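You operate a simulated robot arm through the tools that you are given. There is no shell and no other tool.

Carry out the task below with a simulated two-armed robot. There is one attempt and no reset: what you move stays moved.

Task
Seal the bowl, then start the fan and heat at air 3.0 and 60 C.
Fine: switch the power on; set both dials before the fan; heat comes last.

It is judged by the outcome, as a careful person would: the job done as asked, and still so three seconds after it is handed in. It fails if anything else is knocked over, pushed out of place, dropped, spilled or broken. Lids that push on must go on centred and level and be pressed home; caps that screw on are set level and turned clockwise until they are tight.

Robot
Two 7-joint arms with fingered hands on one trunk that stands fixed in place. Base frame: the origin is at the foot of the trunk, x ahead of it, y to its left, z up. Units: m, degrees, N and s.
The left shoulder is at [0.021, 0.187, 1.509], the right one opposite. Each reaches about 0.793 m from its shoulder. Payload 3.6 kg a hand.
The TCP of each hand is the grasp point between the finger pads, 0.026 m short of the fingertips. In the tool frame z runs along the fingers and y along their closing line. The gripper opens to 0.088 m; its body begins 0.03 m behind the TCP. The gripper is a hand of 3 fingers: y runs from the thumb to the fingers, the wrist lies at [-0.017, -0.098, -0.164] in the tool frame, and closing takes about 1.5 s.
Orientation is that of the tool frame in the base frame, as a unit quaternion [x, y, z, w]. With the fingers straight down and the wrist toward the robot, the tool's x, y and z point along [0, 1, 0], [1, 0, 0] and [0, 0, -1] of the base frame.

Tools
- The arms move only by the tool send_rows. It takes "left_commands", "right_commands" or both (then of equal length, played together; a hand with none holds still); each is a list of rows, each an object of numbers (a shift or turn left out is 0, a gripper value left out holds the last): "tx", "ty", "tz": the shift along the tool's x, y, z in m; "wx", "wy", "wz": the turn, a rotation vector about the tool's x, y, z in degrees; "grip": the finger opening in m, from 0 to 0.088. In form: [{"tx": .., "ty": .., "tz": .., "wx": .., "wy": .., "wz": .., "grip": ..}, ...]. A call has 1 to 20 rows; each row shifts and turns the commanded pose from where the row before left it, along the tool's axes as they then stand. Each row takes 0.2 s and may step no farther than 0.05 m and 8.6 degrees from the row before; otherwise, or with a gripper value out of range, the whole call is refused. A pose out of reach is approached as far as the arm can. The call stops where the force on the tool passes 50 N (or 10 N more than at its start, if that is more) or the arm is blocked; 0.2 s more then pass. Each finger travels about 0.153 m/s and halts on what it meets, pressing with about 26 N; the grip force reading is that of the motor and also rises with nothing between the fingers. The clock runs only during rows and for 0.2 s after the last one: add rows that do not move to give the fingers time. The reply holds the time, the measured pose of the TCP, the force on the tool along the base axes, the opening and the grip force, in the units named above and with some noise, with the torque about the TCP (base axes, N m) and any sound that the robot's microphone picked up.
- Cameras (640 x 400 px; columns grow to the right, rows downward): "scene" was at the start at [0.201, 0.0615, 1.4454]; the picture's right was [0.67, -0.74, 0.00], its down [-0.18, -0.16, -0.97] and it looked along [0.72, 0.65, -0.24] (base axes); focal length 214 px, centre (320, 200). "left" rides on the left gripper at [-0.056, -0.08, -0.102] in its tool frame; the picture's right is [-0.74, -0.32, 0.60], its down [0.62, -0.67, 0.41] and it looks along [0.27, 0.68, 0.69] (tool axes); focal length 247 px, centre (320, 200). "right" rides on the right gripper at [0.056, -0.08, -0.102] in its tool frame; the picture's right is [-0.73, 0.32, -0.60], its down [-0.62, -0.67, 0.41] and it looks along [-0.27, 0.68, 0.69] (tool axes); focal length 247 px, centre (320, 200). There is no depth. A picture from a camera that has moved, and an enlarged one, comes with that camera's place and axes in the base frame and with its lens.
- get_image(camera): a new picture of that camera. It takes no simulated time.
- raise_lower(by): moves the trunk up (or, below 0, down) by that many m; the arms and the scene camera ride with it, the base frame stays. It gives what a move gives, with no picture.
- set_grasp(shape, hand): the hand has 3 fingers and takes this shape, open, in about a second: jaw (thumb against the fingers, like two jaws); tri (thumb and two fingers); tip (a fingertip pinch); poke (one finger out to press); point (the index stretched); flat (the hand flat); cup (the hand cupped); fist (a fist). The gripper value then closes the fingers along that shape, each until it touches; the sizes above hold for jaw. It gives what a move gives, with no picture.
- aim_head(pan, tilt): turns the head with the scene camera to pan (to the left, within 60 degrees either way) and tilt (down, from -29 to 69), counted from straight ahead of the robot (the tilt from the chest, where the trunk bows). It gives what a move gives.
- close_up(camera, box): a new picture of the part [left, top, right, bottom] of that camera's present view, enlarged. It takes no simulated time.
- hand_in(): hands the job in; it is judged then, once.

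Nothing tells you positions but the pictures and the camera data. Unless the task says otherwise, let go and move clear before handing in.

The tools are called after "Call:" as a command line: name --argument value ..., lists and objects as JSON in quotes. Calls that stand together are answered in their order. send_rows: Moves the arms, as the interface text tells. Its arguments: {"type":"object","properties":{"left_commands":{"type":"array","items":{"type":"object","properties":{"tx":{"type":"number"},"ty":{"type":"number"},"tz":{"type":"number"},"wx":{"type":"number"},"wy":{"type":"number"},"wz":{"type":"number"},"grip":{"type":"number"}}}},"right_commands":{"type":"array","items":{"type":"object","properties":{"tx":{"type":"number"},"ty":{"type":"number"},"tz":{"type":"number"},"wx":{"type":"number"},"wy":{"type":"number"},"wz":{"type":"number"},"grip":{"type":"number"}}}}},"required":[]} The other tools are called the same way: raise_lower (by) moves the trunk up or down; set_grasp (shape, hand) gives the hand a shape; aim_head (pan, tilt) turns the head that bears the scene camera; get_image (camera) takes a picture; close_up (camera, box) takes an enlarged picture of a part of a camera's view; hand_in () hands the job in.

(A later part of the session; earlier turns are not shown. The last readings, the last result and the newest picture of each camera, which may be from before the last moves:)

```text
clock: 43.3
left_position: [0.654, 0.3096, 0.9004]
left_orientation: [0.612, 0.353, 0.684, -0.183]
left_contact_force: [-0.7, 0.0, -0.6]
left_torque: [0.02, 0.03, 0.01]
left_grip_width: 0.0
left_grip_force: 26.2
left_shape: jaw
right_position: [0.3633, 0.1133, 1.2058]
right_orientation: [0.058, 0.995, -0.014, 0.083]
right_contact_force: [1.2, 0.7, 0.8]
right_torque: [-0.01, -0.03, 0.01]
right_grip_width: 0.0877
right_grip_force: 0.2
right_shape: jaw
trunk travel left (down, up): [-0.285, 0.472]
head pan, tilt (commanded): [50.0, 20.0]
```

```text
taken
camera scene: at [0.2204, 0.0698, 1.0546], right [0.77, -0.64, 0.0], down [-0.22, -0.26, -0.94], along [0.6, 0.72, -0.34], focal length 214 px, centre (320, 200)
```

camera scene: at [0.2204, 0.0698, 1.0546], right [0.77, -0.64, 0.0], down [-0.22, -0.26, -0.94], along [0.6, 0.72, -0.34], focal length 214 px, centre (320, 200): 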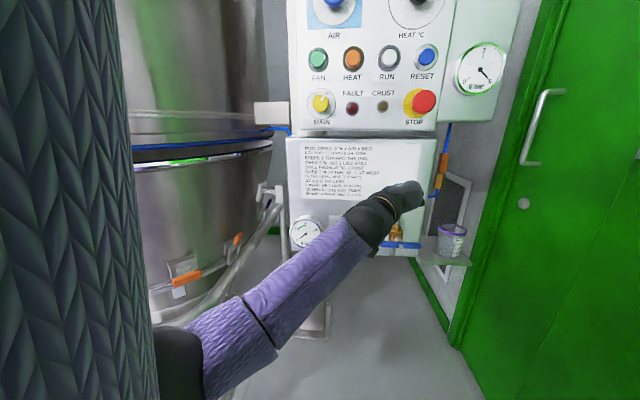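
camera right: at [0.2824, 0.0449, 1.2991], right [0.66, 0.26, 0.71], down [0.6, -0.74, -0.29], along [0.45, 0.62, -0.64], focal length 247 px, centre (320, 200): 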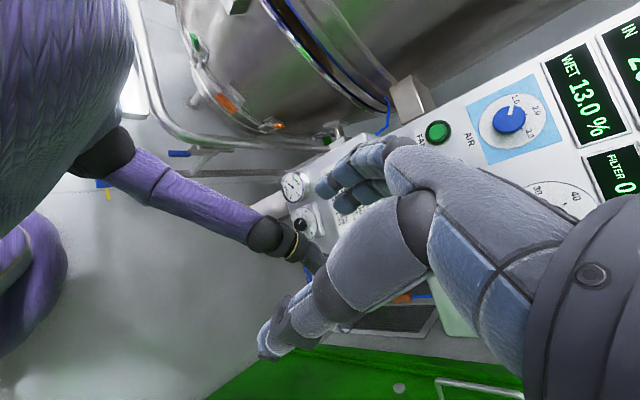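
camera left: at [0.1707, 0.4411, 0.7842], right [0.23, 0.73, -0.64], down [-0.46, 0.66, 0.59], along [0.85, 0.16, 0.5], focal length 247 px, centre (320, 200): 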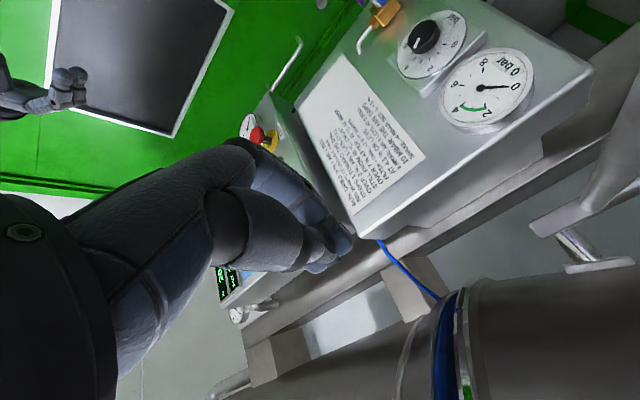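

Clear so far. Lowering another 0.09 m to bring the hand just above the blue handle.

Call:
raise_lower --by -0.09

Call:
get_image --camera "right"

Call:
get_image --camera "left"

Call:
get_image --camera "scene"

```text
clock: 44.5
left_position: [0.6547, 0.3096, 0.8104]
left_orientation: [0.611, 0.353, 0.684, -0.183]
left_contact_force: [0.3, 0.0, -1.0]
left_torque: [0.0, -0.02, -0.04]
left_grip_width: 0.0001
left_grip_force: 26.0
left_shape: jaw
right_position: [0.3626, 0.112, 1.1168]
right_orientation: [0.057, 0.995, -0.013, 0.083]
right_contact_force: [-0.3, -1.3, 0.2]
right_torque: [0.0, 0.05, 0.01]
right_grip_width: 0.0878
right_grip_force: 0.0
right_shape: jaw
trunk travel left (down, up): [-0.195, 0.562]
head pan, tilt (commanded): [50.0, 20.0]
```

```text
taken
camera right: at [0.2821, 0.0449, 1.2091], right [0.66, 0.26, 0.71], down [0.6, -0.74, -0.29], along [0.45, 0.62, -0.64], focal length 247 px, centre (320, 200)
```

right: 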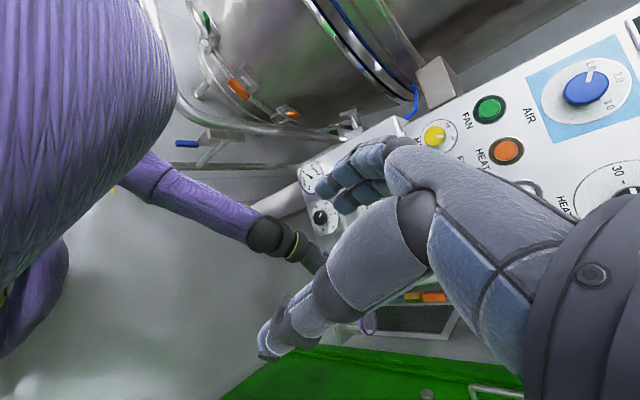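

```text
taken
camera left: at [0.5377, 0.2809, 0.735], right [0.34, 0.51, -0.79], down [-0.28, 0.86, 0.43], along [0.9, 0.07, 0.44], focal length 247 px, centre (320, 200)
```

left: 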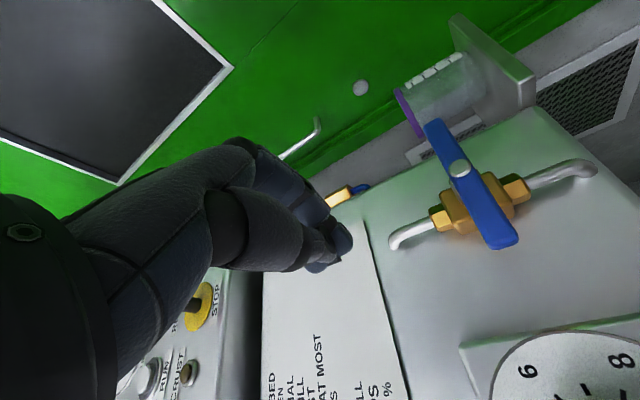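

```text
taken
camera scene: at [0.2372, 0.0698, 0.9561], right [0.77, -0.64, 0.0], down [-0.22, -0.26, -0.94], along [0.6, 0.72, -0.34], focal length 214 px, centre (320, 200)
```

scene: 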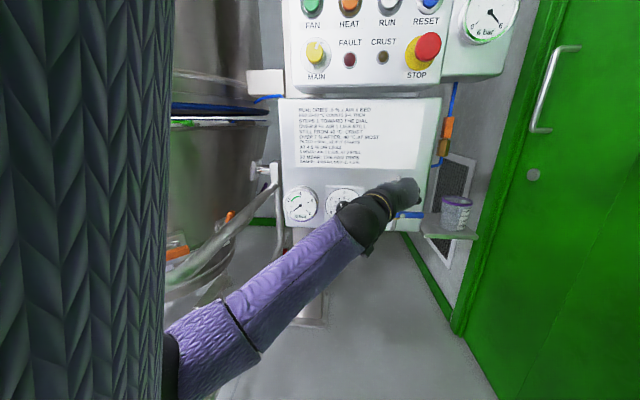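

The hand camera now shows the valve clearly: a vertical pipe with the blue handle crosswise (closed), pivot at about u=0.29, z=0.7235, half-length 0.055. I'll advance above the handle's left arm and come down to just above it.

Call:
send_rows --left_commands '[{"tz": 0.02}, {"tz": 0.02}, {"tz": 0.02}, {"tx": -0.02, "ty": -0.003}, {"tx": -0.02, "ty": -0.003}, {}]'

Call:
get_image --camera "left"

```text
clock: 45.9
left_position: [0.7005, 0.3494, 0.7702]
left_orientation: [0.611, 0.353, 0.684, -0.183]
left_contact_force: [0.7, 0.0, 0.5]
left_torque: [-0.01, -0.02, 0.01]
left_grip_width: 0.0001
left_grip_force: 26.0
left_shape: jaw
right_position: [0.3636, 0.1125, 1.1147]
right_orientation: [0.058, 0.995, -0.013, 0.082]
right_contact_force: [0.2, -0.2, -0.4]
right_torque: [-0.02, 0.01, -0.03]
right_grip_width: 0.0877
right_grip_force: 0.1
right_shape: jaw
trunk travel left (down, up): [-0.195, 0.562]
head pan, tilt (commanded): [50.0, 20.0]
```

```text
taken
camera left: at [0.5839, 0.3207, 0.6937], right [0.34, 0.51, -0.79], down [-0.28, 0.86, 0.43], along [0.9, 0.07, 0.44], focal length 247 px, centre (320, 200)
```

left: 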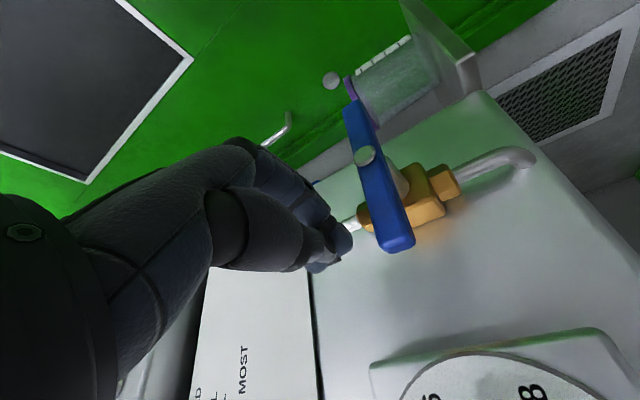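

The closed fingertips sit just above the handle's left arm. I'll push it down along an arc, starting with the first third to see if it turns that way.

Call:
send_rows --left_commands '[{"tx": -0.0161, "ty": -0.0064}, {"tx": -0.0116, "ty": -0.0072}, {"tx": -0.0116, "ty": -0.0072}, {}]'

Call:
get_image --camera "left"

```text
clock: 46.9
left_position: [0.6934, 0.3553, 0.7258]
left_orientation: [0.612, 0.353, 0.683, -0.183]
left_contact_force: [-1.3, 0.5, 1.7]
left_torque: [0.02, 0.0, 0.01]
left_grip_width: 0.0
left_grip_force: 26.5
left_shape: jaw
right_position: [0.3633, 0.1115, 1.1164]
right_orientation: [0.057, 0.995, -0.013, 0.083]
right_contact_force: [0.7, 1.3, -0.4]
right_torque: [-0.03, 0.01, -0.03]
right_grip_width: 0.0875
right_grip_force: 0.0
right_shape: jaw
trunk travel left (down, up): [-0.195, 0.562]
head pan, tilt (commanded): [50.0, 20.0]
```

```text
taken
camera left: at [0.5767, 0.3277, 0.6502], right [0.34, 0.51, -0.79], down [-0.28, 0.86, 0.43], along [0.9, 0.07, 0.43], focal length 247 px, centre (320, 200)
```

left: 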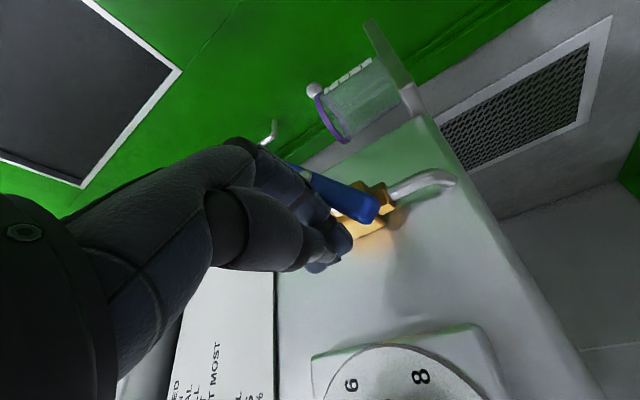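

The handle is turning freely in that direction with little force. I'll continue along the arc to bring it in line with the pipe.

Call:
send_rows --left_commands '[{"tx": -0.0133, "ty": -0.0006}, {"tx": -0.0133, "ty": -0.0006}, {"tx": -0.012, "ty": 0.0062}, {"tx": -0.012, "ty": 0.0062}, {}]'

Call:
get_image --camera "left"

Call:
get_image --camera "scene"

```text
clock: 47.9
left_position: [0.7022, 0.3426, 0.6849]
left_orientation: [0.607, 0.356, 0.686, -0.184]
left_contact_force: [-51.2, 1.8, 15.6]
left_torque: [-0.2, 0.03, -0.7]
left_grip_width: 0.0
left_grip_force: 26.4
left_shape: jaw
right_position: [0.3588, 0.1111, 1.1175]
right_orientation: [0.058, 0.995, -0.012, 0.085]
right_contact_force: [-0.7, -0.1, 0.5]
right_torque: [-0.01, -0.04, -0.03]
right_grip_width: 0.0878
right_grip_force: 0.2
right_shape: jaw
trunk travel left (down, up): [-0.195, 0.562]
head pan, tilt (commanded): [50.0, 20.0]
stopped in row 5 (left hand): the force on the tool passed its limit at 61 N (the readings are from after the stop); the commanded pose is now the measured one
```

```text
taken
camera left: at [0.588, 0.3145, 0.6076], right [0.35, 0.51, -0.79], down [-0.29, 0.86, 0.43], along [0.89, 0.08, 0.44], focal length 247 px, centre (320, 200)
```

left: 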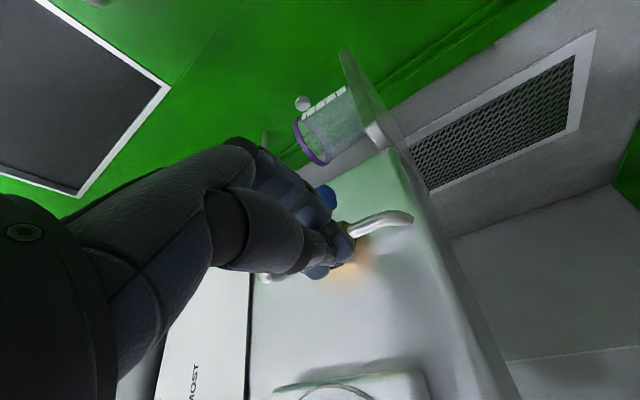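

```text
taken
camera scene: at [0.2325, 0.0692, 0.9573], right [0.77, -0.64, 0.0], down [-0.21, -0.26, -0.94], along [0.6, 0.72, -0.34], focal length 214 px, centre (320, 200)
```

scene: 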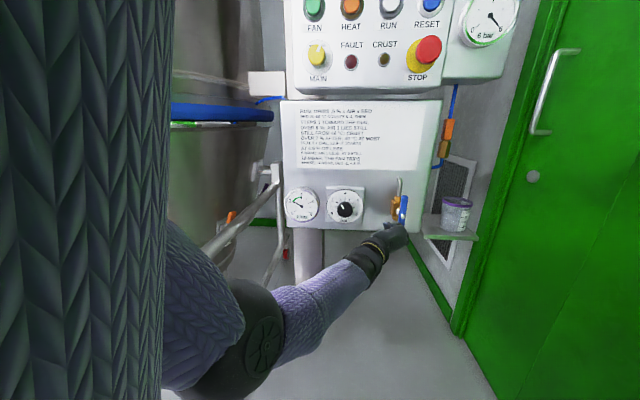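

The handle is now in line with the pipe and hit its stop; the blue seal has visibly inflated and closed the gap. I'll back off from the handle, withdraw, and check the seal gauge.

Call:
send_rows --left_commands '[{"tx": 0.003, "ty": -0.012}, {"tx": 0.003, "ty": -0.012}, {"tz": -0.02}, {"tz": -0.025}, {"tz": -0.025}, {}]'

Call:
get_image --camera "left"

Call:
close_up --camera "scene" --box '[270, 165, 450, 265]'

Call:
close_up --camera "scene" --box '[150, 60, 300, 160]'

```text
clock: 49.3
left_position: [0.6456, 0.3146, 0.6864]
left_orientation: [0.606, 0.353, 0.688, -0.186]
left_contact_force: [-0.2, -0.5, 1.3]
left_torque: [-0.03, -0.02, -0.02]
left_grip_width: 0.0
left_grip_force: 26.4
left_shape: jaw
right_position: [0.3639, 0.1135, 1.1154]
right_orientation: [0.058, 0.995, -0.014, 0.083]
right_contact_force: [0.5, 0.8, 0.1]
right_torque: [0.0, -0.02, 0.01]
right_grip_width: 0.0878
right_grip_force: 0.1
right_shape: jaw
trunk travel left (down, up): [-0.195, 0.562]
head pan, tilt (commanded): [50.0, 20.0]
```

```text
taken
camera left: at [0.5295, 0.2869, 0.6086], right [0.35, 0.52, -0.78], down [-0.29, 0.85, 0.44], along [0.89, 0.07, 0.45], focal length 247 px, centre (320, 200)
```

left: 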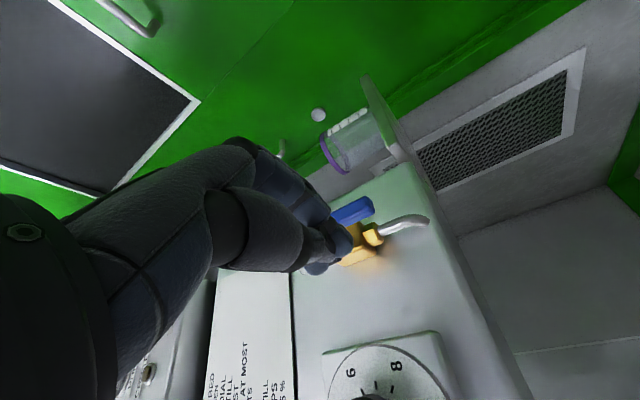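

```text
3.56 times, centred on (360, 215) of scene
camera zoom: at [0.2376, 0.0698, 0.9558], right [0.77, -0.64, 0.0], down [-0.22, -0.26, -0.94], along [0.6, 0.72, -0.34], focal length 763 px, centre (178, 147)
```

zoom: 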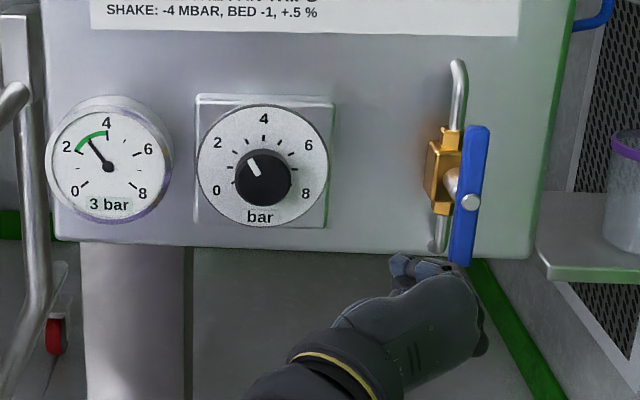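

```text
4.00 times, centred on (225, 110) of scene
camera zoom: at [0.2376, 0.0698, 0.9558], right [0.77, -0.64, 0.0], down [-0.22, -0.26, -0.94], along [0.6, 0.72, -0.34], focal length 858 px, centre (700, 560)
```

zoom: 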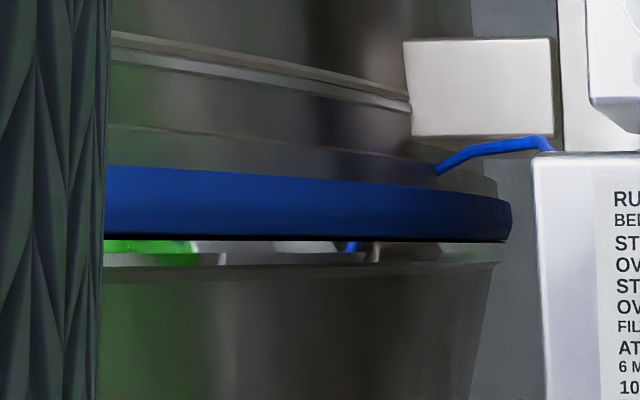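

The seal gauge reads 3 bar, in the green, and the handle is fully in line. Now I'll raise the trunk (staying below and in front of the STOP button) and move to the dials.

Call:
raise_lower --by 0.28

Call:
get_image --camera "scene"

Call:
get_image --camera "right"

```text
clock: 52.2
left_position: [0.6415, 0.3093, 0.9597]
left_orientation: [0.61, 0.354, 0.684, -0.184]
left_contact_force: [-1.0, -0.3, 0.3]
left_torque: [0.0, 0.01, 0.0]
left_grip_width: 0.0
left_grip_force: 26.3
left_shape: jaw
right_position: [0.35, 0.113, 1.4064]
right_orientation: [0.06, 0.993, -0.012, 0.097]
right_contact_force: [-0.8, 0.7, -0.9]
right_torque: [0.02, -0.01, 0.03]
right_grip_width: 0.0878
right_grip_force: 0.0
right_shape: jaw
trunk travel left (down, up): [-0.475, 0.282]
head pan, tilt (commanded): [50.0, 20.0]
```

```text
taken
camera scene: at [0.1983, 0.0699, 1.2569], right [0.77, -0.64, 0.0], down [-0.22, -0.26, -0.94], along [0.6, 0.72, -0.34], focal length 214 px, centre (320, 200)
```

scene: 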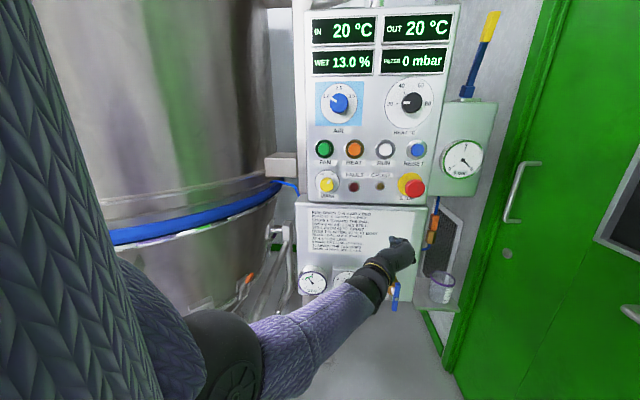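

```text
taken
camera right: at [0.2661, 0.0442, 1.4969], right [0.64, 0.25, 0.73], down [0.6, -0.75, -0.27], along [0.47, 0.61, -0.63], focal length 247 px, centre (320, 200)
```

right: 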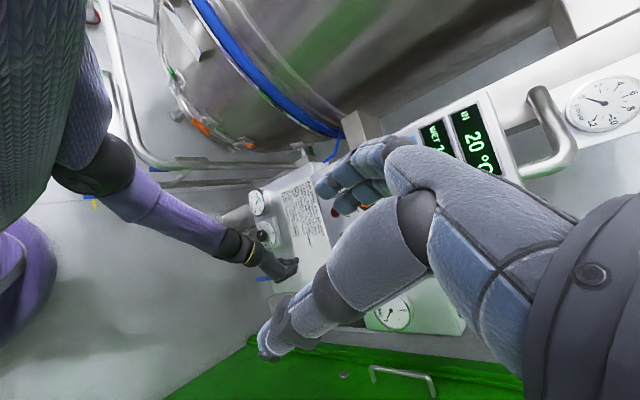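

Both arms are clear. I'll retract a little, raise slightly more, and then bring the left hand in front of the AIR dial.

Call:
send_rows --left_commands '[{"tz": -0.04}, {"tz": -0.04}, {}]'

Call:
raise_lower --by 0.08

Call:
get_image --camera "scene"

```text
clock: 53.0
left_position: [0.6284, 0.3146, 1.0413]
left_orientation: [0.544, 0.344, 0.737, -0.206]
left_contact_force: [0.7, -0.5, 0.8]
left_torque: [-0.04, 0.01, 0.02]
left_grip_width: 0.0
left_grip_force: 26.4
left_shape: jaw
right_position: [0.3496, 0.1122, 1.4071]
right_orientation: [0.061, 0.993, -0.011, 0.098]
right_contact_force: [0.3, -0.1, -0.7]
right_torque: [-0.02, 0.05, 0.01]
right_grip_width: 0.0876
right_grip_force: 0.0
right_shape: jaw
trunk travel left (down, up): [-0.475, 0.282]
head pan, tilt (commanded): [50.0, 20.0]
stopped in row 3 (left hand): the arm was blocked; the commanded pose is now the measured one
```

```text
clock: 54.1
left_position: [0.6287, 0.3102, 1.1182]
left_orientation: [0.547, 0.345, 0.735, -0.205]
left_contact_force: [0.0, -0.4, -0.2]
left_torque: [0.04, 0.03, 0.02]
left_grip_width: 0.0002
left_grip_force: 26.2
left_shape: jaw
right_position: [0.3413, 0.1117, 1.4922]
right_orientation: [0.061, 0.993, -0.011, 0.105]
right_contact_force: [0.4, 1.4, 0.9]
right_torque: [0.0, 0.01, -0.04]
right_grip_width: 0.0877
right_grip_force: 0.0
right_shape: jaw
trunk travel left (down, up): [-0.555, 0.202]
head pan, tilt (commanded): [50.0, 20.0]
```

```text
taken
camera scene: at [0.1941, 0.0699, 1.3394], right [0.77, -0.64, 0.0], down [-0.22, -0.26, -0.94], along [0.6, 0.72, -0.34], focal length 214 px, centre (320, 200)
```

scene: 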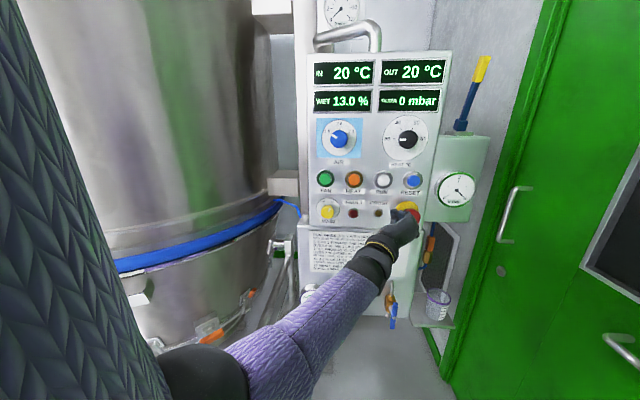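

The hand drifted up to STOP-button height (not touching; display still on). I'll move it left, away from the STOP button, before doing anything else.

Call:
send_rows --left_commands '[{"tx": 0.0119, "ty": -0.034, "tz": -0.0099}, {"tx": 0.0119, "ty": -0.034, "tz": -0.0099}, {"tx": 0.0119, "ty": -0.034, "tz": -0.0099}, {}]'

Call:
get_image --camera "scene"

Call:
get_image --camera "right"

```text
clock: 55.1
left_position: [0.5302, 0.3614, 1.1213]
left_orientation: [0.544, 0.344, 0.737, -0.206]
left_contact_force: [0.0, 0.6, 0.0]
left_torque: [-0.01, 0.01, 0.0]
left_grip_width: 0.0
left_grip_force: 26.0
left_shape: jaw
right_position: [0.3436, 0.1112, 1.4911]
right_orientation: [0.062, 0.993, -0.011, 0.104]
right_contact_force: [-0.5, 0.0, 0.6]
right_torque: [0.01, -0.01, 0.01]
right_grip_width: 0.0877
right_grip_force: 0.0
right_shape: jaw
trunk travel left (down, up): [-0.555, 0.202]
head pan, tilt (commanded): [50.0, 20.0]
```

```text
taken
camera scene: at [0.1946, 0.0696, 1.3395], right [0.77, -0.64, 0.0], down [-0.22, -0.26, -0.94], along [0.6, 0.72, -0.34], focal length 214 px, centre (320, 200)
```

scene: 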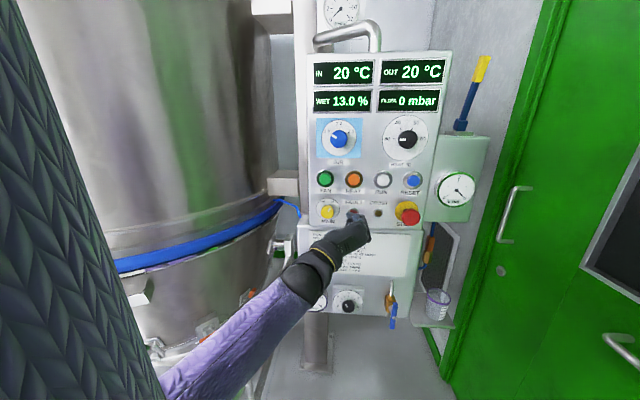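

```text
taken
camera right: at [0.2574, 0.0439, 1.5808], right [0.63, 0.25, 0.74], down [0.61, -0.75, -0.27], along [0.49, 0.61, -0.62], focal length 247 px, centre (320, 200)
```

right: 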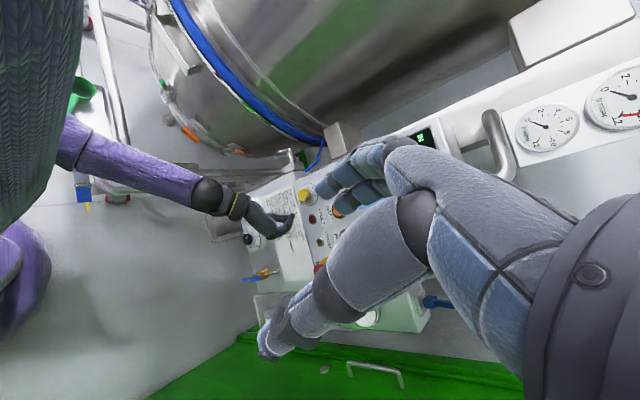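

Now up to the AIR dial's height, still well off the panel, and level the fingers with the panel normal.

Call:
send_rows --left_commands '[{"tx": 0.043, "ty": 0.0045, "tz": 0.0127}, {"tx": 0.043, "ty": 0.0045, "tz": 0.0127}, {"tx": 0.043, "ty": 0.0045, "tz": 0.0127}, {"tx": 0.043, "ty": 0.0045, "tz": 0.0127}, {}, {"wx": 0.65, "wy": -2.5, "wz": -7.1}, {"wx": 0.65, "wy": -2.5, "wz": -7.1}, {"wx": 0.65, "wy": -2.5, "wz": -7.1}, {"wx": 0.65, "wy": -2.5, "wz": -7.1}, {}]'

Call:
get_image --camera "scene"

Call:
get_image --camera "left"

```text
clock: 57.3
left_position: [0.5197, 0.3987, 1.2945]
left_orientation: [0.501, 0.502, 0.705, 0.0]
left_contact_force: [-0.4, -0.1, -1.1]
left_torque: [0.0, -0.01, 0.01]
left_grip_width: 0.0
left_grip_force: 25.9
left_shape: jaw
right_position: [0.3412, 0.1115, 1.4929]
right_orientation: [0.062, 0.992, -0.011, 0.105]
right_contact_force: [-1.2, 0.2, 0.0]
right_torque: [-0.02, -0.01, 0.01]
right_grip_width: 0.088
right_grip_force: 0.1
right_shape: jaw
trunk travel left (down, up): [-0.555, 0.202]
head pan, tilt (commanded): [50.0, 20.0]
```

```text
taken
camera scene: at [0.1938, 0.0701, 1.3396], right [0.77, -0.64, 0.0], down [-0.22, -0.26, -0.94], along [0.6, 0.72, -0.34], focal length 214 px, centre (320, 200)
```

scene: 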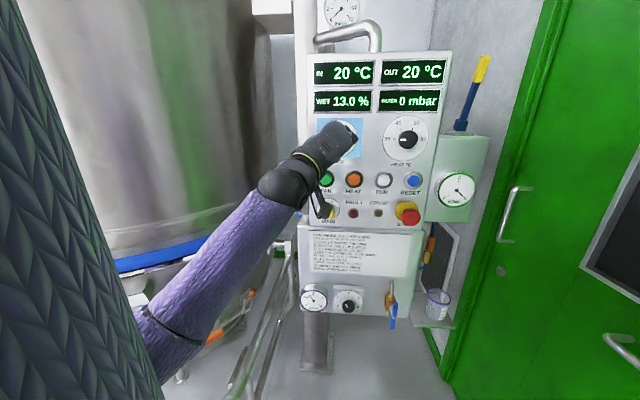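

```text
taken
camera left: at [0.4348, 0.3374, 1.1984], right [0.63, 0.21, -0.75], down [-0.35, 0.94, -0.03], along [0.69, 0.29, 0.66], focal length 247 px, centre (320, 200)
```

left: 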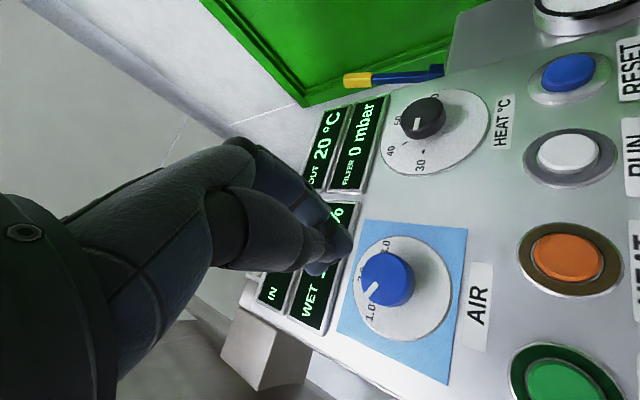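

Aligned with the AIR dial within about 3 mm. I'll open the fingers and test how far I can roll the wrist here in free space (to know how much turn one grasp can give).

Call:
send_rows --left_commands '[{"grip": 0.04}, {"wz": -7.5, "grip": 0.07}, {"wz": -7.5}, {"wz": -7.5}, {"wz": -7.5}, {"wz": -7.5}, {}]'

Call:
send_rows --left_commands '[{"wz": 8.5}, {"wz": 8.5}, {"wz": 8.5}, {"wz": 8.5}, {"wz": 8.5}, {"wz": 8.5}, {"wz": 8.5}, {"wz": 8.5}, {"wz": 8.5}, {"wz": 8.5}, {"wz": 8.5}, {"wz": 8.5}, {}]'

Call:
get_image --camera "scene"

```text
clock: 58.7
left_position: [0.5129, 0.4375, 1.3206]
left_orientation: [0.33, 0.581, 0.724, 0.169]
left_contact_force: [0.5, 0.9, -0.4]
left_torque: [-0.01, -0.02, -0.03]
left_grip_width: 0.0696
left_grip_force: 0.1
left_shape: jaw
right_position: [0.3419, 0.1114, 1.4926]
right_orientation: [0.061, 0.993, -0.011, 0.103]
right_contact_force: [0.1, -0.1, 0.3]
right_torque: [0.0, -0.03, -0.03]
right_grip_width: 0.0877
right_grip_force: 0.1
right_shape: jaw
trunk travel left (down, up): [-0.555, 0.202]
head pan, tilt (commanded): [50.0, 20.0]
stopped in row 6 (left hand): the arm was blocked; the commanded pose is now the measured one
```

```text
clock: 61.5
left_position: [0.5116, 0.4365, 1.3192]
left_orientation: [0.66, 0.108, 0.588, -0.455]
left_contact_force: [0.1, 0.3, 0.1]
left_torque: [-0.01, 0.0, 0.02]
left_grip_width: 0.0697
left_grip_force: 0.1
left_shape: jaw
right_position: [0.3424, 0.1117, 1.4924]
right_orientation: [0.061, 0.992, -0.011, 0.105]
right_contact_force: [-0.4, 0.8, 0.6]
right_torque: [0.01, -0.01, 0.01]
right_grip_width: 0.0876
right_grip_force: 0.1
right_shape: jaw
trunk travel left (down, up): [-0.555, 0.202]
head pan, tilt (commanded): [50.0, 20.0]
```

```text
taken
camera scene: at [0.1937, 0.0701, 1.3396], right [0.77, -0.64, 0.0], down [-0.22, -0.26, -0.94], along [0.6, 0.72, -0.34], focal length 214 px, centre (320, 200)
```

scene: 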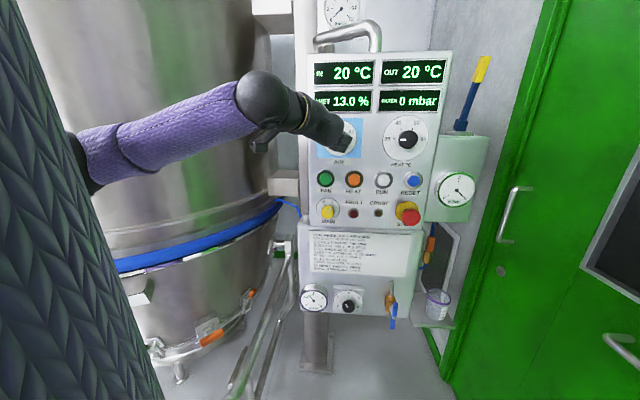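

Rolling toward higher angles works well (118° reached). I'll see how much further it goes.

Call:
send_rows --left_commands '[{"wz": 8.5}, {"wz": 8.5}, {"wz": 8.5}, {"wz": 8.5}, {"wz": 8.5}, {}]'

Call:
get_image --camera "scene"

Call:
get_image --camera "left"

```text
clock: 62.9
left_position: [0.5121, 0.4361, 1.3195]
left_orientation: [0.655, -0.139, 0.382, -0.637]
left_contact_force: [0.6, -0.2, 0.1]
left_torque: [0.02, -0.01, -0.02]
left_grip_width: 0.0699
left_grip_force: 0.1
left_shape: jaw
right_position: [0.3415, 0.112, 1.4918]
right_orientation: [0.062, 0.993, -0.011, 0.104]
right_contact_force: [0.4, -0.4, 1.0]
right_torque: [0.01, -0.03, 0.0]
right_grip_width: 0.0878
right_grip_force: 0.1
right_shape: jaw
trunk travel left (down, up): [-0.555, 0.202]
head pan, tilt (commanded): [50.0, 20.0]
```

```text
taken
camera scene: at [0.1936, 0.0701, 1.3396], right [0.77, -0.64, 0.0], down [-0.22, -0.26, -0.94], along [0.6, 0.72, -0.34], focal length 214 px, centre (320, 200)
```

scene: 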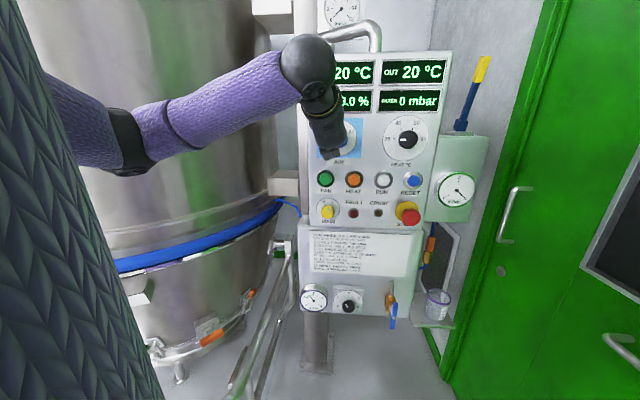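

```text
taken
camera left: at [0.3804, 0.4111, 1.3645], right [-0.18, 0.97, 0.12], down [0.49, -0.02, 0.87], along [0.85, 0.22, -0.48], focal length 247 px, centre (320, 200)
```

left: 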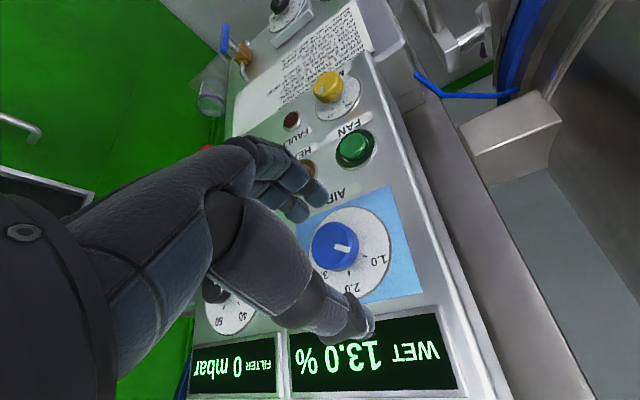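

The wrist can roll to about 160°, so one grasp from ~35° to ~155° can turn AIR the full 120°. I'll roll back to the starting angle.

Call:
send_rows --left_commands '[{"wz": -8.4}, {"wz": -8.4}, {"wz": -8.4}, {"wz": -8.4}, {"wz": -8.4}, {"wz": -8.4}, {"wz": -8.4}, {"wz": -8.4}, {"wz": -8.4}, {"wz": -8.4}, {"wz": -8.4}, {"wz": -8.4}, {"wz": -8.4}, {"wz": -8.4}, {"wz": -6}, {}]'

Call:
get_image --camera "left"

```text
clock: 66.3
left_position: [0.5114, 0.4359, 1.3185]
left_orientation: [0.432, 0.512, 0.741, 0.038]
left_contact_force: [0.4, -0.8, 0.9]
left_torque: [-0.02, 0.02, -0.01]
left_grip_width: 0.0695
left_grip_force: 0.1
left_shape: jaw
right_position: [0.3409, 0.1119, 1.4926]
right_orientation: [0.062, 0.993, -0.011, 0.105]
right_contact_force: [1.3, -0.3, -0.5]
right_torque: [-0.03, 0.01, -0.01]
right_grip_width: 0.0878
right_grip_force: 0.1
right_shape: jaw
trunk travel left (down, up): [-0.555, 0.202]
head pan, tilt (commanded): [50.0, 20.0]
```

```text
taken
camera left: at [0.4469, 0.3715, 1.2098], right [0.74, 0.22, -0.63], down [-0.37, 0.92, -0.11], along [0.56, 0.32, 0.77], focal length 247 px, centre (320, 200)
```

left: 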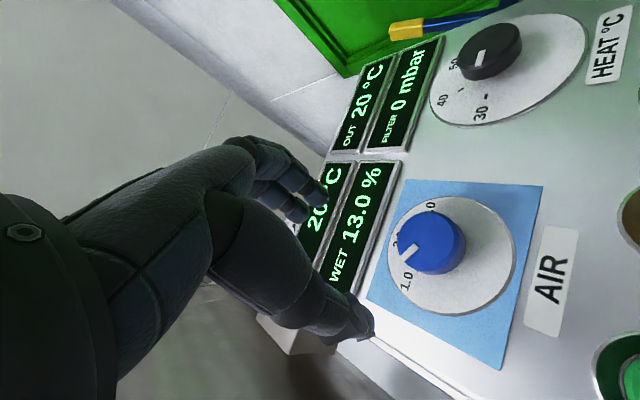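

I'll correct the residual tilt and re-centre on the AIR axis at stand-off, then check.

Call:
send_rows --left_commands '[{"tx": -0.0196, "ty": 0.0, "tz": -0.0067}, {"tx": -0.0196, "ty": 0.0, "tz": -0.0067}, {"wx": 3.5, "wy": -5.0, "wz": -0.3}, {}]'

Call:
close_up --camera "left" --box '[260, 160, 540, 360]'

Call:
close_up --camera "scene" --box '[300, 40, 460, 150]'

```text
clock: 67.3
left_position: [0.5281, 0.4062, 1.2939]
left_orientation: [0.463, 0.534, 0.706, 0.047]
left_contact_force: [-0.6, 0.3, 0.2]
left_torque: [-0.01, 0.01, -0.01]
left_grip_width: 0.0699
left_grip_force: 0.1
left_shape: jaw
right_position: [0.3418, 0.1111, 1.4918]
right_orientation: [0.062, 0.992, -0.011, 0.105]
right_contact_force: [-0.8, -1.2, -0.1]
right_torque: [0.01, -0.02, -0.03]
right_grip_width: 0.0877
right_grip_force: 0.1
right_shape: jaw
trunk travel left (down, up): [-0.555, 0.202]
head pan, tilt (commanded): [50.0, 20.0]
```

```text
2.00 times, centred on (400, 260) of left
camera zoom: at [0.4537, 0.336, 1.195], right [0.7, 0.15, -0.7], down [-0.35, 0.92, -0.15], along [0.62, 0.35, 0.7], focal length 494 px, centre (160, 80)
```

zoom: 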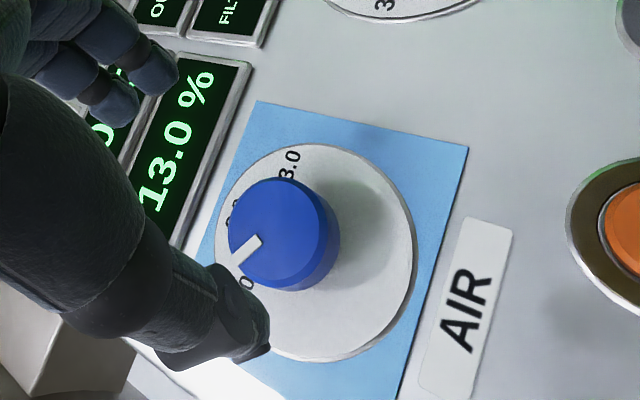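

```text
3.64 times, centred on (380, 95) of scene
camera zoom: at [0.1943, 0.0692, 1.3396], right [0.77, -0.64, 0.0], down [-0.22, -0.26, -0.94], along [0.6, 0.72, -0.34], focal length 780 px, centre (102, 582)
```

zoom: 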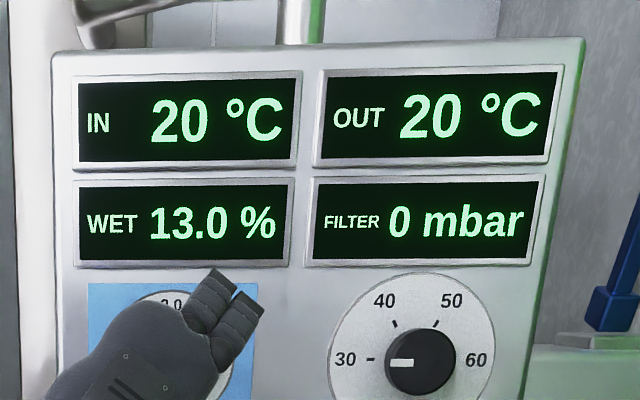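

Centred within ~3 mm. Advancing to straddle the AIR knob and closing on it.

Call:
send_rows --left_commands '[{"ty": -0.002, "tz": 0.025}, {"tz": 0.025}, {"tz": 0.02}, {"tz": 0.015}, {"grip": 0.05}, {"grip": 0.035}, {"grip": 0.03}, {"grip": 0.03}, {"grip": 0.03}, {}]'

Call:
close_up --camera "left" --box '[240, 160, 460, 340]'

```text
clock: 69.5
left_position: [0.5871, 0.4695, 1.2927]
left_orientation: [0.462, 0.534, 0.707, 0.046]
left_contact_force: [5.0, 4.9, 2.1]
left_torque: [0.04, 0.02, -0.02]
left_grip_width: 0.035
left_grip_force: 26.1
left_shape: jaw
right_position: [0.3433, 0.1129, 1.4921]
right_orientation: [0.061, 0.992, -0.011, 0.105]
right_contact_force: [0.4, -0.3, 0.2]
right_torque: [0.02, 0.04, -0.01]
right_grip_width: 0.0878
right_grip_force: 0.1
right_shape: jaw
trunk travel left (down, up): [-0.555, 0.202]
head pan, tilt (commanded): [50.0, 20.0]
```

```text
2.22 times, centred on (350, 250) of left
camera zoom: at [0.5135, 0.3986, 1.1935], right [0.7, 0.15, -0.7], down [-0.35, 0.92, -0.15], along [0.62, 0.35, 0.7], focal length 549 px, centre (253, 89)
```

zoom: 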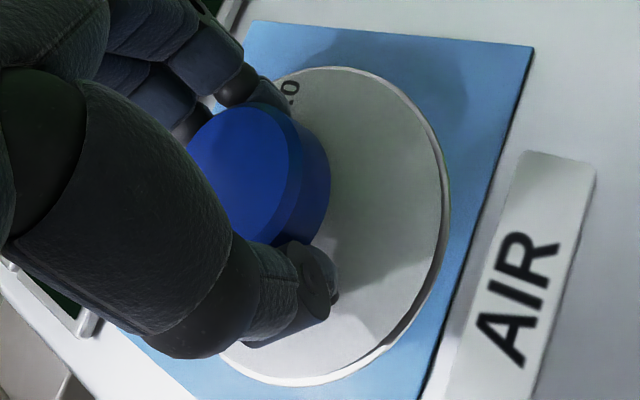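

Gripped (26 N). Turning clockwise 112° first, then I'll read the pointer and fine-tune.

Call:
send_rows --left_commands '[{"wz": 8}, {"wz": 8}, {"wz": 8}, {"wz": 8}, {"wz": 8}, {"wz": 8}, {"wz": 8}, {"wz": 8}, {"wz": 8}, {"wz": 8}, {"wz": 8}, {"wz": 8}, {"wz": 8}, {"wz": 8}, {}]'

Call:
close_up --camera "left" --box '[240, 160, 460, 340]'

Call:
close_up --camera "scene" --box '[300, 90, 400, 165]'

```text
clock: 72.7
left_position: [0.5882, 0.4694, 1.2937]
left_orientation: [0.699, -0.085, 0.435, -0.561]
left_contact_force: [10.0, 8.1, 15.7]
left_torque: [0.24, -0.23, 0.08]
left_grip_width: 0.0331
left_grip_force: 25.7
left_shape: jaw
right_position: [0.3429, 0.1121, 1.4927]
right_orientation: [0.062, 0.993, -0.011, 0.104]
right_contact_force: [-0.5, -0.3, -0.2]
right_torque: [0.01, 0.02, -0.03]
right_grip_width: 0.0879
right_grip_force: 0.0
right_shape: jaw
trunk travel left (down, up): [-0.555, 0.202]
head pan, tilt (commanded): [50.0, 20.0]
```

```text
2.22 times, centred on (350, 250) of left
camera zoom: at [0.4516, 0.4589, 1.3317], right [-0.14, 0.98, -0.1], down [0.42, 0.15, 0.89], along [0.9, 0.09, -0.44], focal length 549 px, centre (253, 89)
```

zoom: 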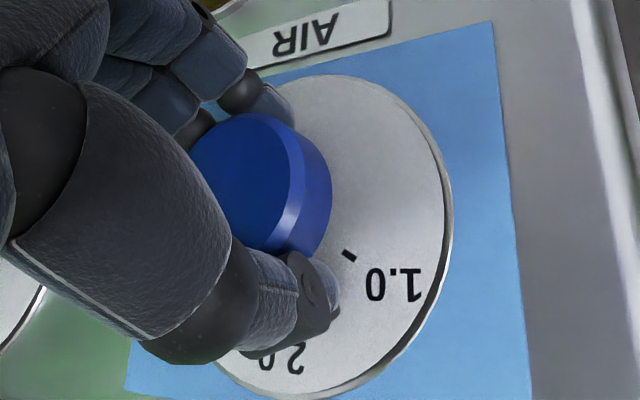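

```text
5.33 times, centred on (350, 128) of scene
camera zoom: at [0.1943, 0.0704, 1.3396], right [0.77, -0.64, 0.0], down [-0.22, -0.26, -0.94], along [0.6, 0.72, -0.34], focal length 1144 px, centre (160, 587)
```

zoom: 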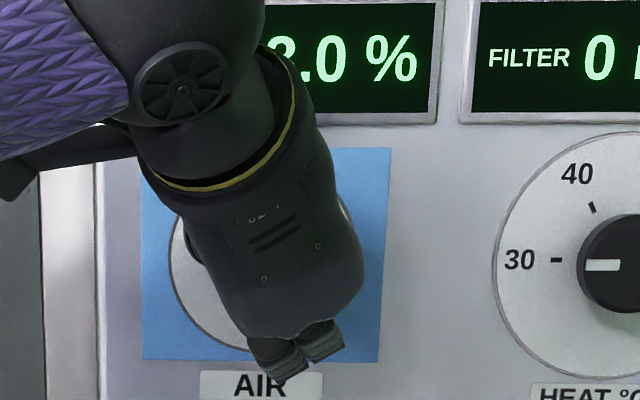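

The pointer is hidden by the hand; I'll release, back off a little, and read it with the hand camera.

Call:
send_rows --left_commands '[{"grip": 0.055}, {"grip": 0.07}, {}, {"tz": -0.03}, {"tz": -0.03}, {"tz": -0.03}, {}]'

Call:
close_up --camera "left" --box '[260, 140, 540, 340]'

Call:
close_up --camera "scene" --box '[300, 60, 440, 165]'

```text
clock: 74.3
left_position: [0.5228, 0.4039, 1.2924]
left_orientation: [0.701, -0.084, 0.434, -0.56]
left_contact_force: [-0.6, 0.6, -0.2]
left_torque: [0.0, 0.01, -0.01]
left_grip_width: 0.0698
left_grip_force: 0.0
left_shape: jaw
right_position: [0.3427, 0.1116, 1.4928]
right_orientation: [0.062, 0.992, -0.011, 0.105]
right_contact_force: [-0.1, -0.2, 0.0]
right_torque: [0.0, 0.0, -0.01]
right_grip_width: 0.088
right_grip_force: 0.0
right_shape: jaw
trunk travel left (down, up): [-0.555, 0.202]
head pan, tilt (commanded): [50.0, 20.0]
```

```text
2.00 times, centred on (400, 240) of left
camera zoom: at [0.3873, 0.3937, 1.3303], right [-0.14, 0.98, -0.1], down [0.42, 0.15, 0.89], along [0.89, 0.08, -0.44], focal length 494 px, centre (160, 120)
```

zoom: 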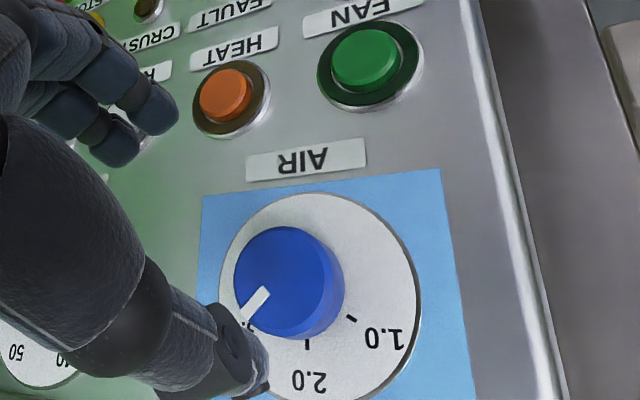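

```text
3.81 times, centred on (370, 112) of scene
camera zoom: at [0.1941, 0.0701, 1.3395], right [0.77, -0.64, 0.0], down [-0.22, -0.26, -0.94], along [0.6, 0.72, -0.34], focal length 817 px, centre (130, 533)
```

zoom: 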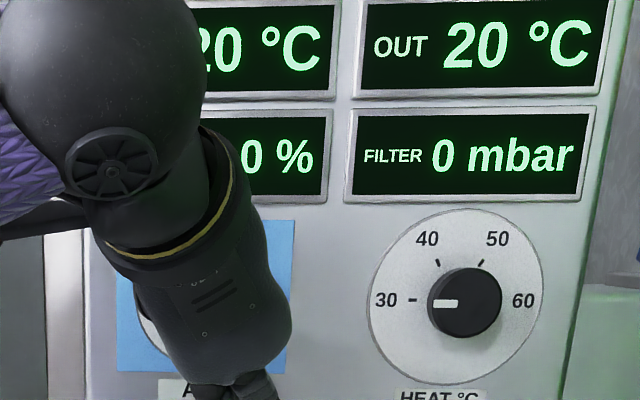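

The AIR pointer is near 3.0 but partly hidden. I'll roll the hand back and look again from the scene camera.

Call:
send_rows --left_commands '[{"tz": -0.02, "wz": -8}, {"wz": -8}, {"wz": -8}, {"wz": -8}, {"wz": -8}, {"wz": -8}, {"wz": -8}, {"wz": -8}, {"wz": -8}, {"wz": -8}, {"wz": -8}, {"wz": -8}, {"wz": -8}, {}]'

Call:
get_image --camera "left"

Call:
close_up --camera "left" --box '[320, 180, 520, 330]'

Call:
close_up --camera "scene" --box '[300, 60, 440, 165]'

```text
clock: 77.3
left_position: [0.5082, 0.3911, 1.2914]
left_orientation: [0.498, 0.501, 0.708, -0.002]
left_contact_force: [-0.9, 0.0, 0.1]
left_torque: [-0.02, -0.01, 0.01]
left_grip_width: 0.0697
left_grip_force: 0.1
left_shape: jaw
right_position: [0.3414, 0.1129, 1.4921]
right_orientation: [0.062, 0.992, -0.011, 0.105]
right_contact_force: [-0.6, 0.3, -0.6]
right_torque: [0.01, -0.04, -0.03]
right_grip_width: 0.0877
right_grip_force: 0.1
right_shape: jaw
trunk travel left (down, up): [-0.555, 0.202]
head pan, tilt (commanded): [50.0, 20.0]
```

```text
taken
camera left: at [0.4249, 0.3301, 1.1943], right [0.63, 0.22, -0.74], down [-0.36, 0.93, -0.03], along [0.69, 0.28, 0.67], focal length 247 px, centre (320, 200)
```

left: 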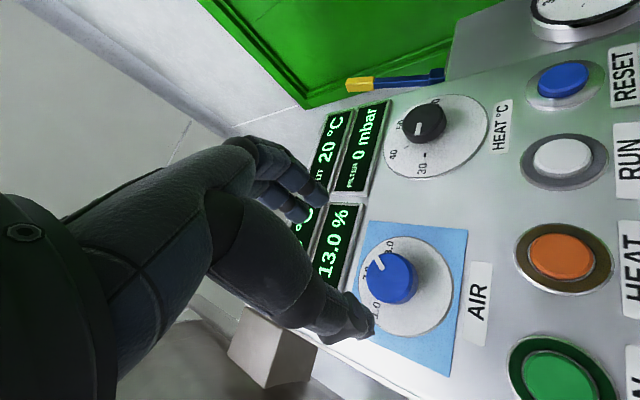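

```text
2.67 times, centred on (420, 255) of left
camera zoom: at [0.4249, 0.3301, 1.1943], right [0.63, 0.22, -0.74], down [-0.36, 0.93, -0.03], along [0.69, 0.28, 0.67], focal length 659 px, centre (53, 53)
```

zoom: 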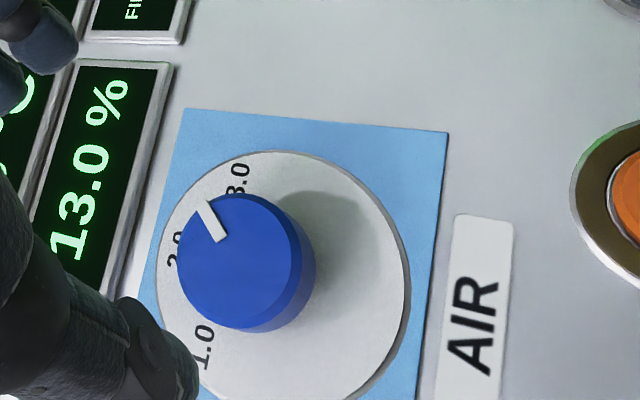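

```text
3.81 times, centred on (370, 112) of scene
camera zoom: at [0.1937, 0.0708, 1.3396], right [0.77, -0.64, 0.0], down [-0.22, -0.26, -0.94], along [0.6, 0.72, -0.34], focal length 817 px, centre (130, 533)
```

zoom: 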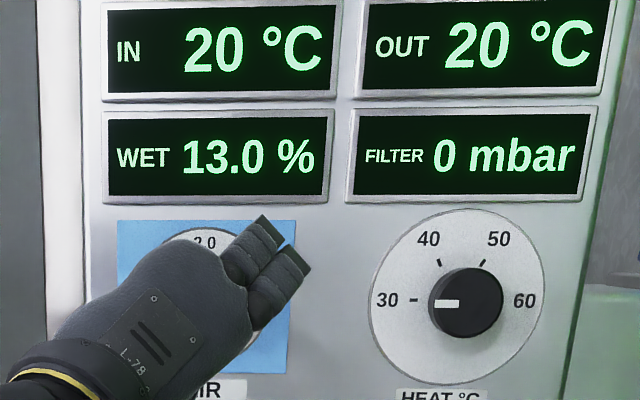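

The AIR pointer reads roughly 8° short of 3.0. I'll move on to the HEAT dial position; that clears the view of AIR so I can measure it precisely before fine-tuning.

Call:
send_rows --left_commands '[{"tx": -0.0299, "ty": 0.0311, "tz": 0.006}, {"tx": -0.0299, "ty": 0.0311, "tz": 0.006}, {"tx": -0.0299, "ty": 0.0311, "tz": 0.006}, {"tx": -0.0299, "ty": 0.0311, "tz": 0.006}, {}]'

Call:
get_image --camera "left"

Call:
get_image --camera "scene"

Call:
close_up --camera "scene" --box '[305, 100, 385, 165]'

```text
clock: 78.7
left_position: [0.6457, 0.3349, 1.304]
left_orientation: [0.48, 0.48, 0.732, -0.046]
left_contact_force: [-0.1, 0.7, 0.1]
left_torque: [0.02, 0.0, 0.04]
left_grip_width: 0.0698
left_grip_force: 0.0
left_shape: jaw
right_position: [0.343, 0.1123, 1.4914]
right_orientation: [0.062, 0.993, -0.011, 0.105]
right_contact_force: [0.8, 0.0, -0.4]
right_torque: [0.01, 0.02, 0.03]
right_grip_width: 0.088
right_grip_force: 0.1
right_shape: jaw
trunk travel left (down, up): [-0.555, 0.202]
head pan, tilt (commanded): [50.0, 20.0]
stopped in row 5 (left hand): the arm was blocked; the commanded pose is now the measured one
```

```text
taken
camera left: at [0.5663, 0.279, 1.2001], right [0.62, 0.33, -0.71], down [-0.41, 0.91, 0.06], along [0.67, 0.26, 0.7], focal length 247 px, centre (320, 200)
```

left: 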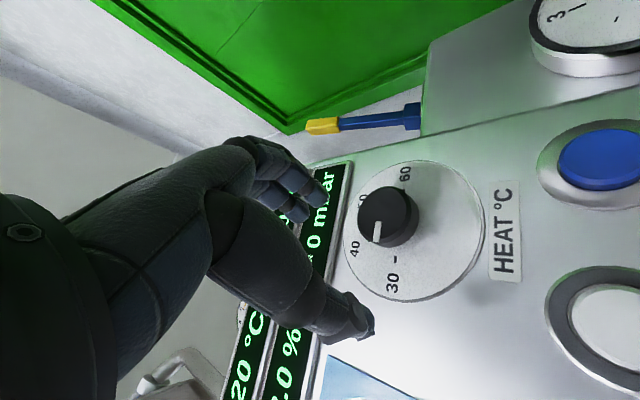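

```text
taken
camera scene: at [0.1944, 0.0701, 1.3395], right [0.77, -0.64, 0.0], down [-0.22, -0.26, -0.94], along [0.6, 0.72, -0.34], focal length 214 px, centre (320, 200)
```

scene: 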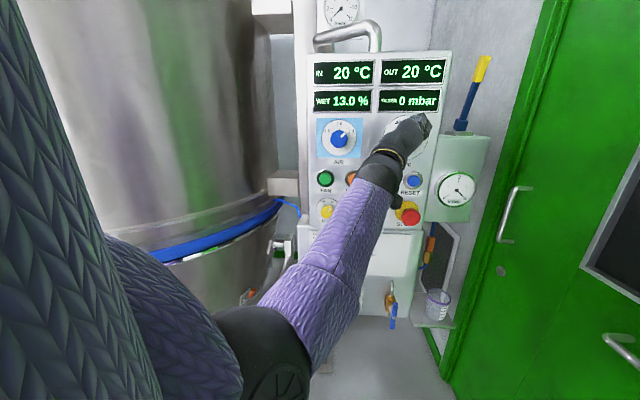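

```text
6.15 times, centred on (345, 132) of scene
camera zoom: at [0.1944, 0.0701, 1.3395], right [0.77, -0.64, 0.0], down [-0.22, -0.26, -0.94], along [0.6, 0.72, -0.34], focal length 1320 px, centre (166, 615)
```

zoom: 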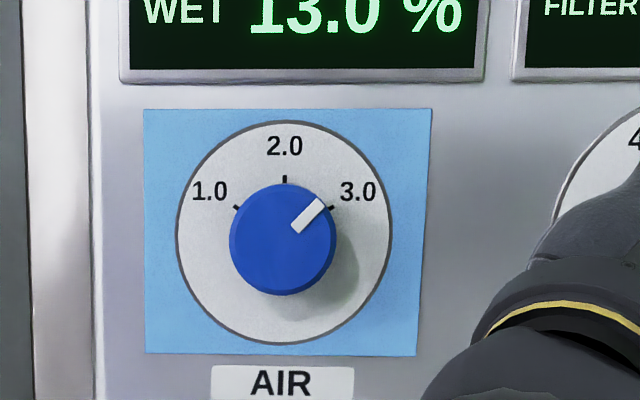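

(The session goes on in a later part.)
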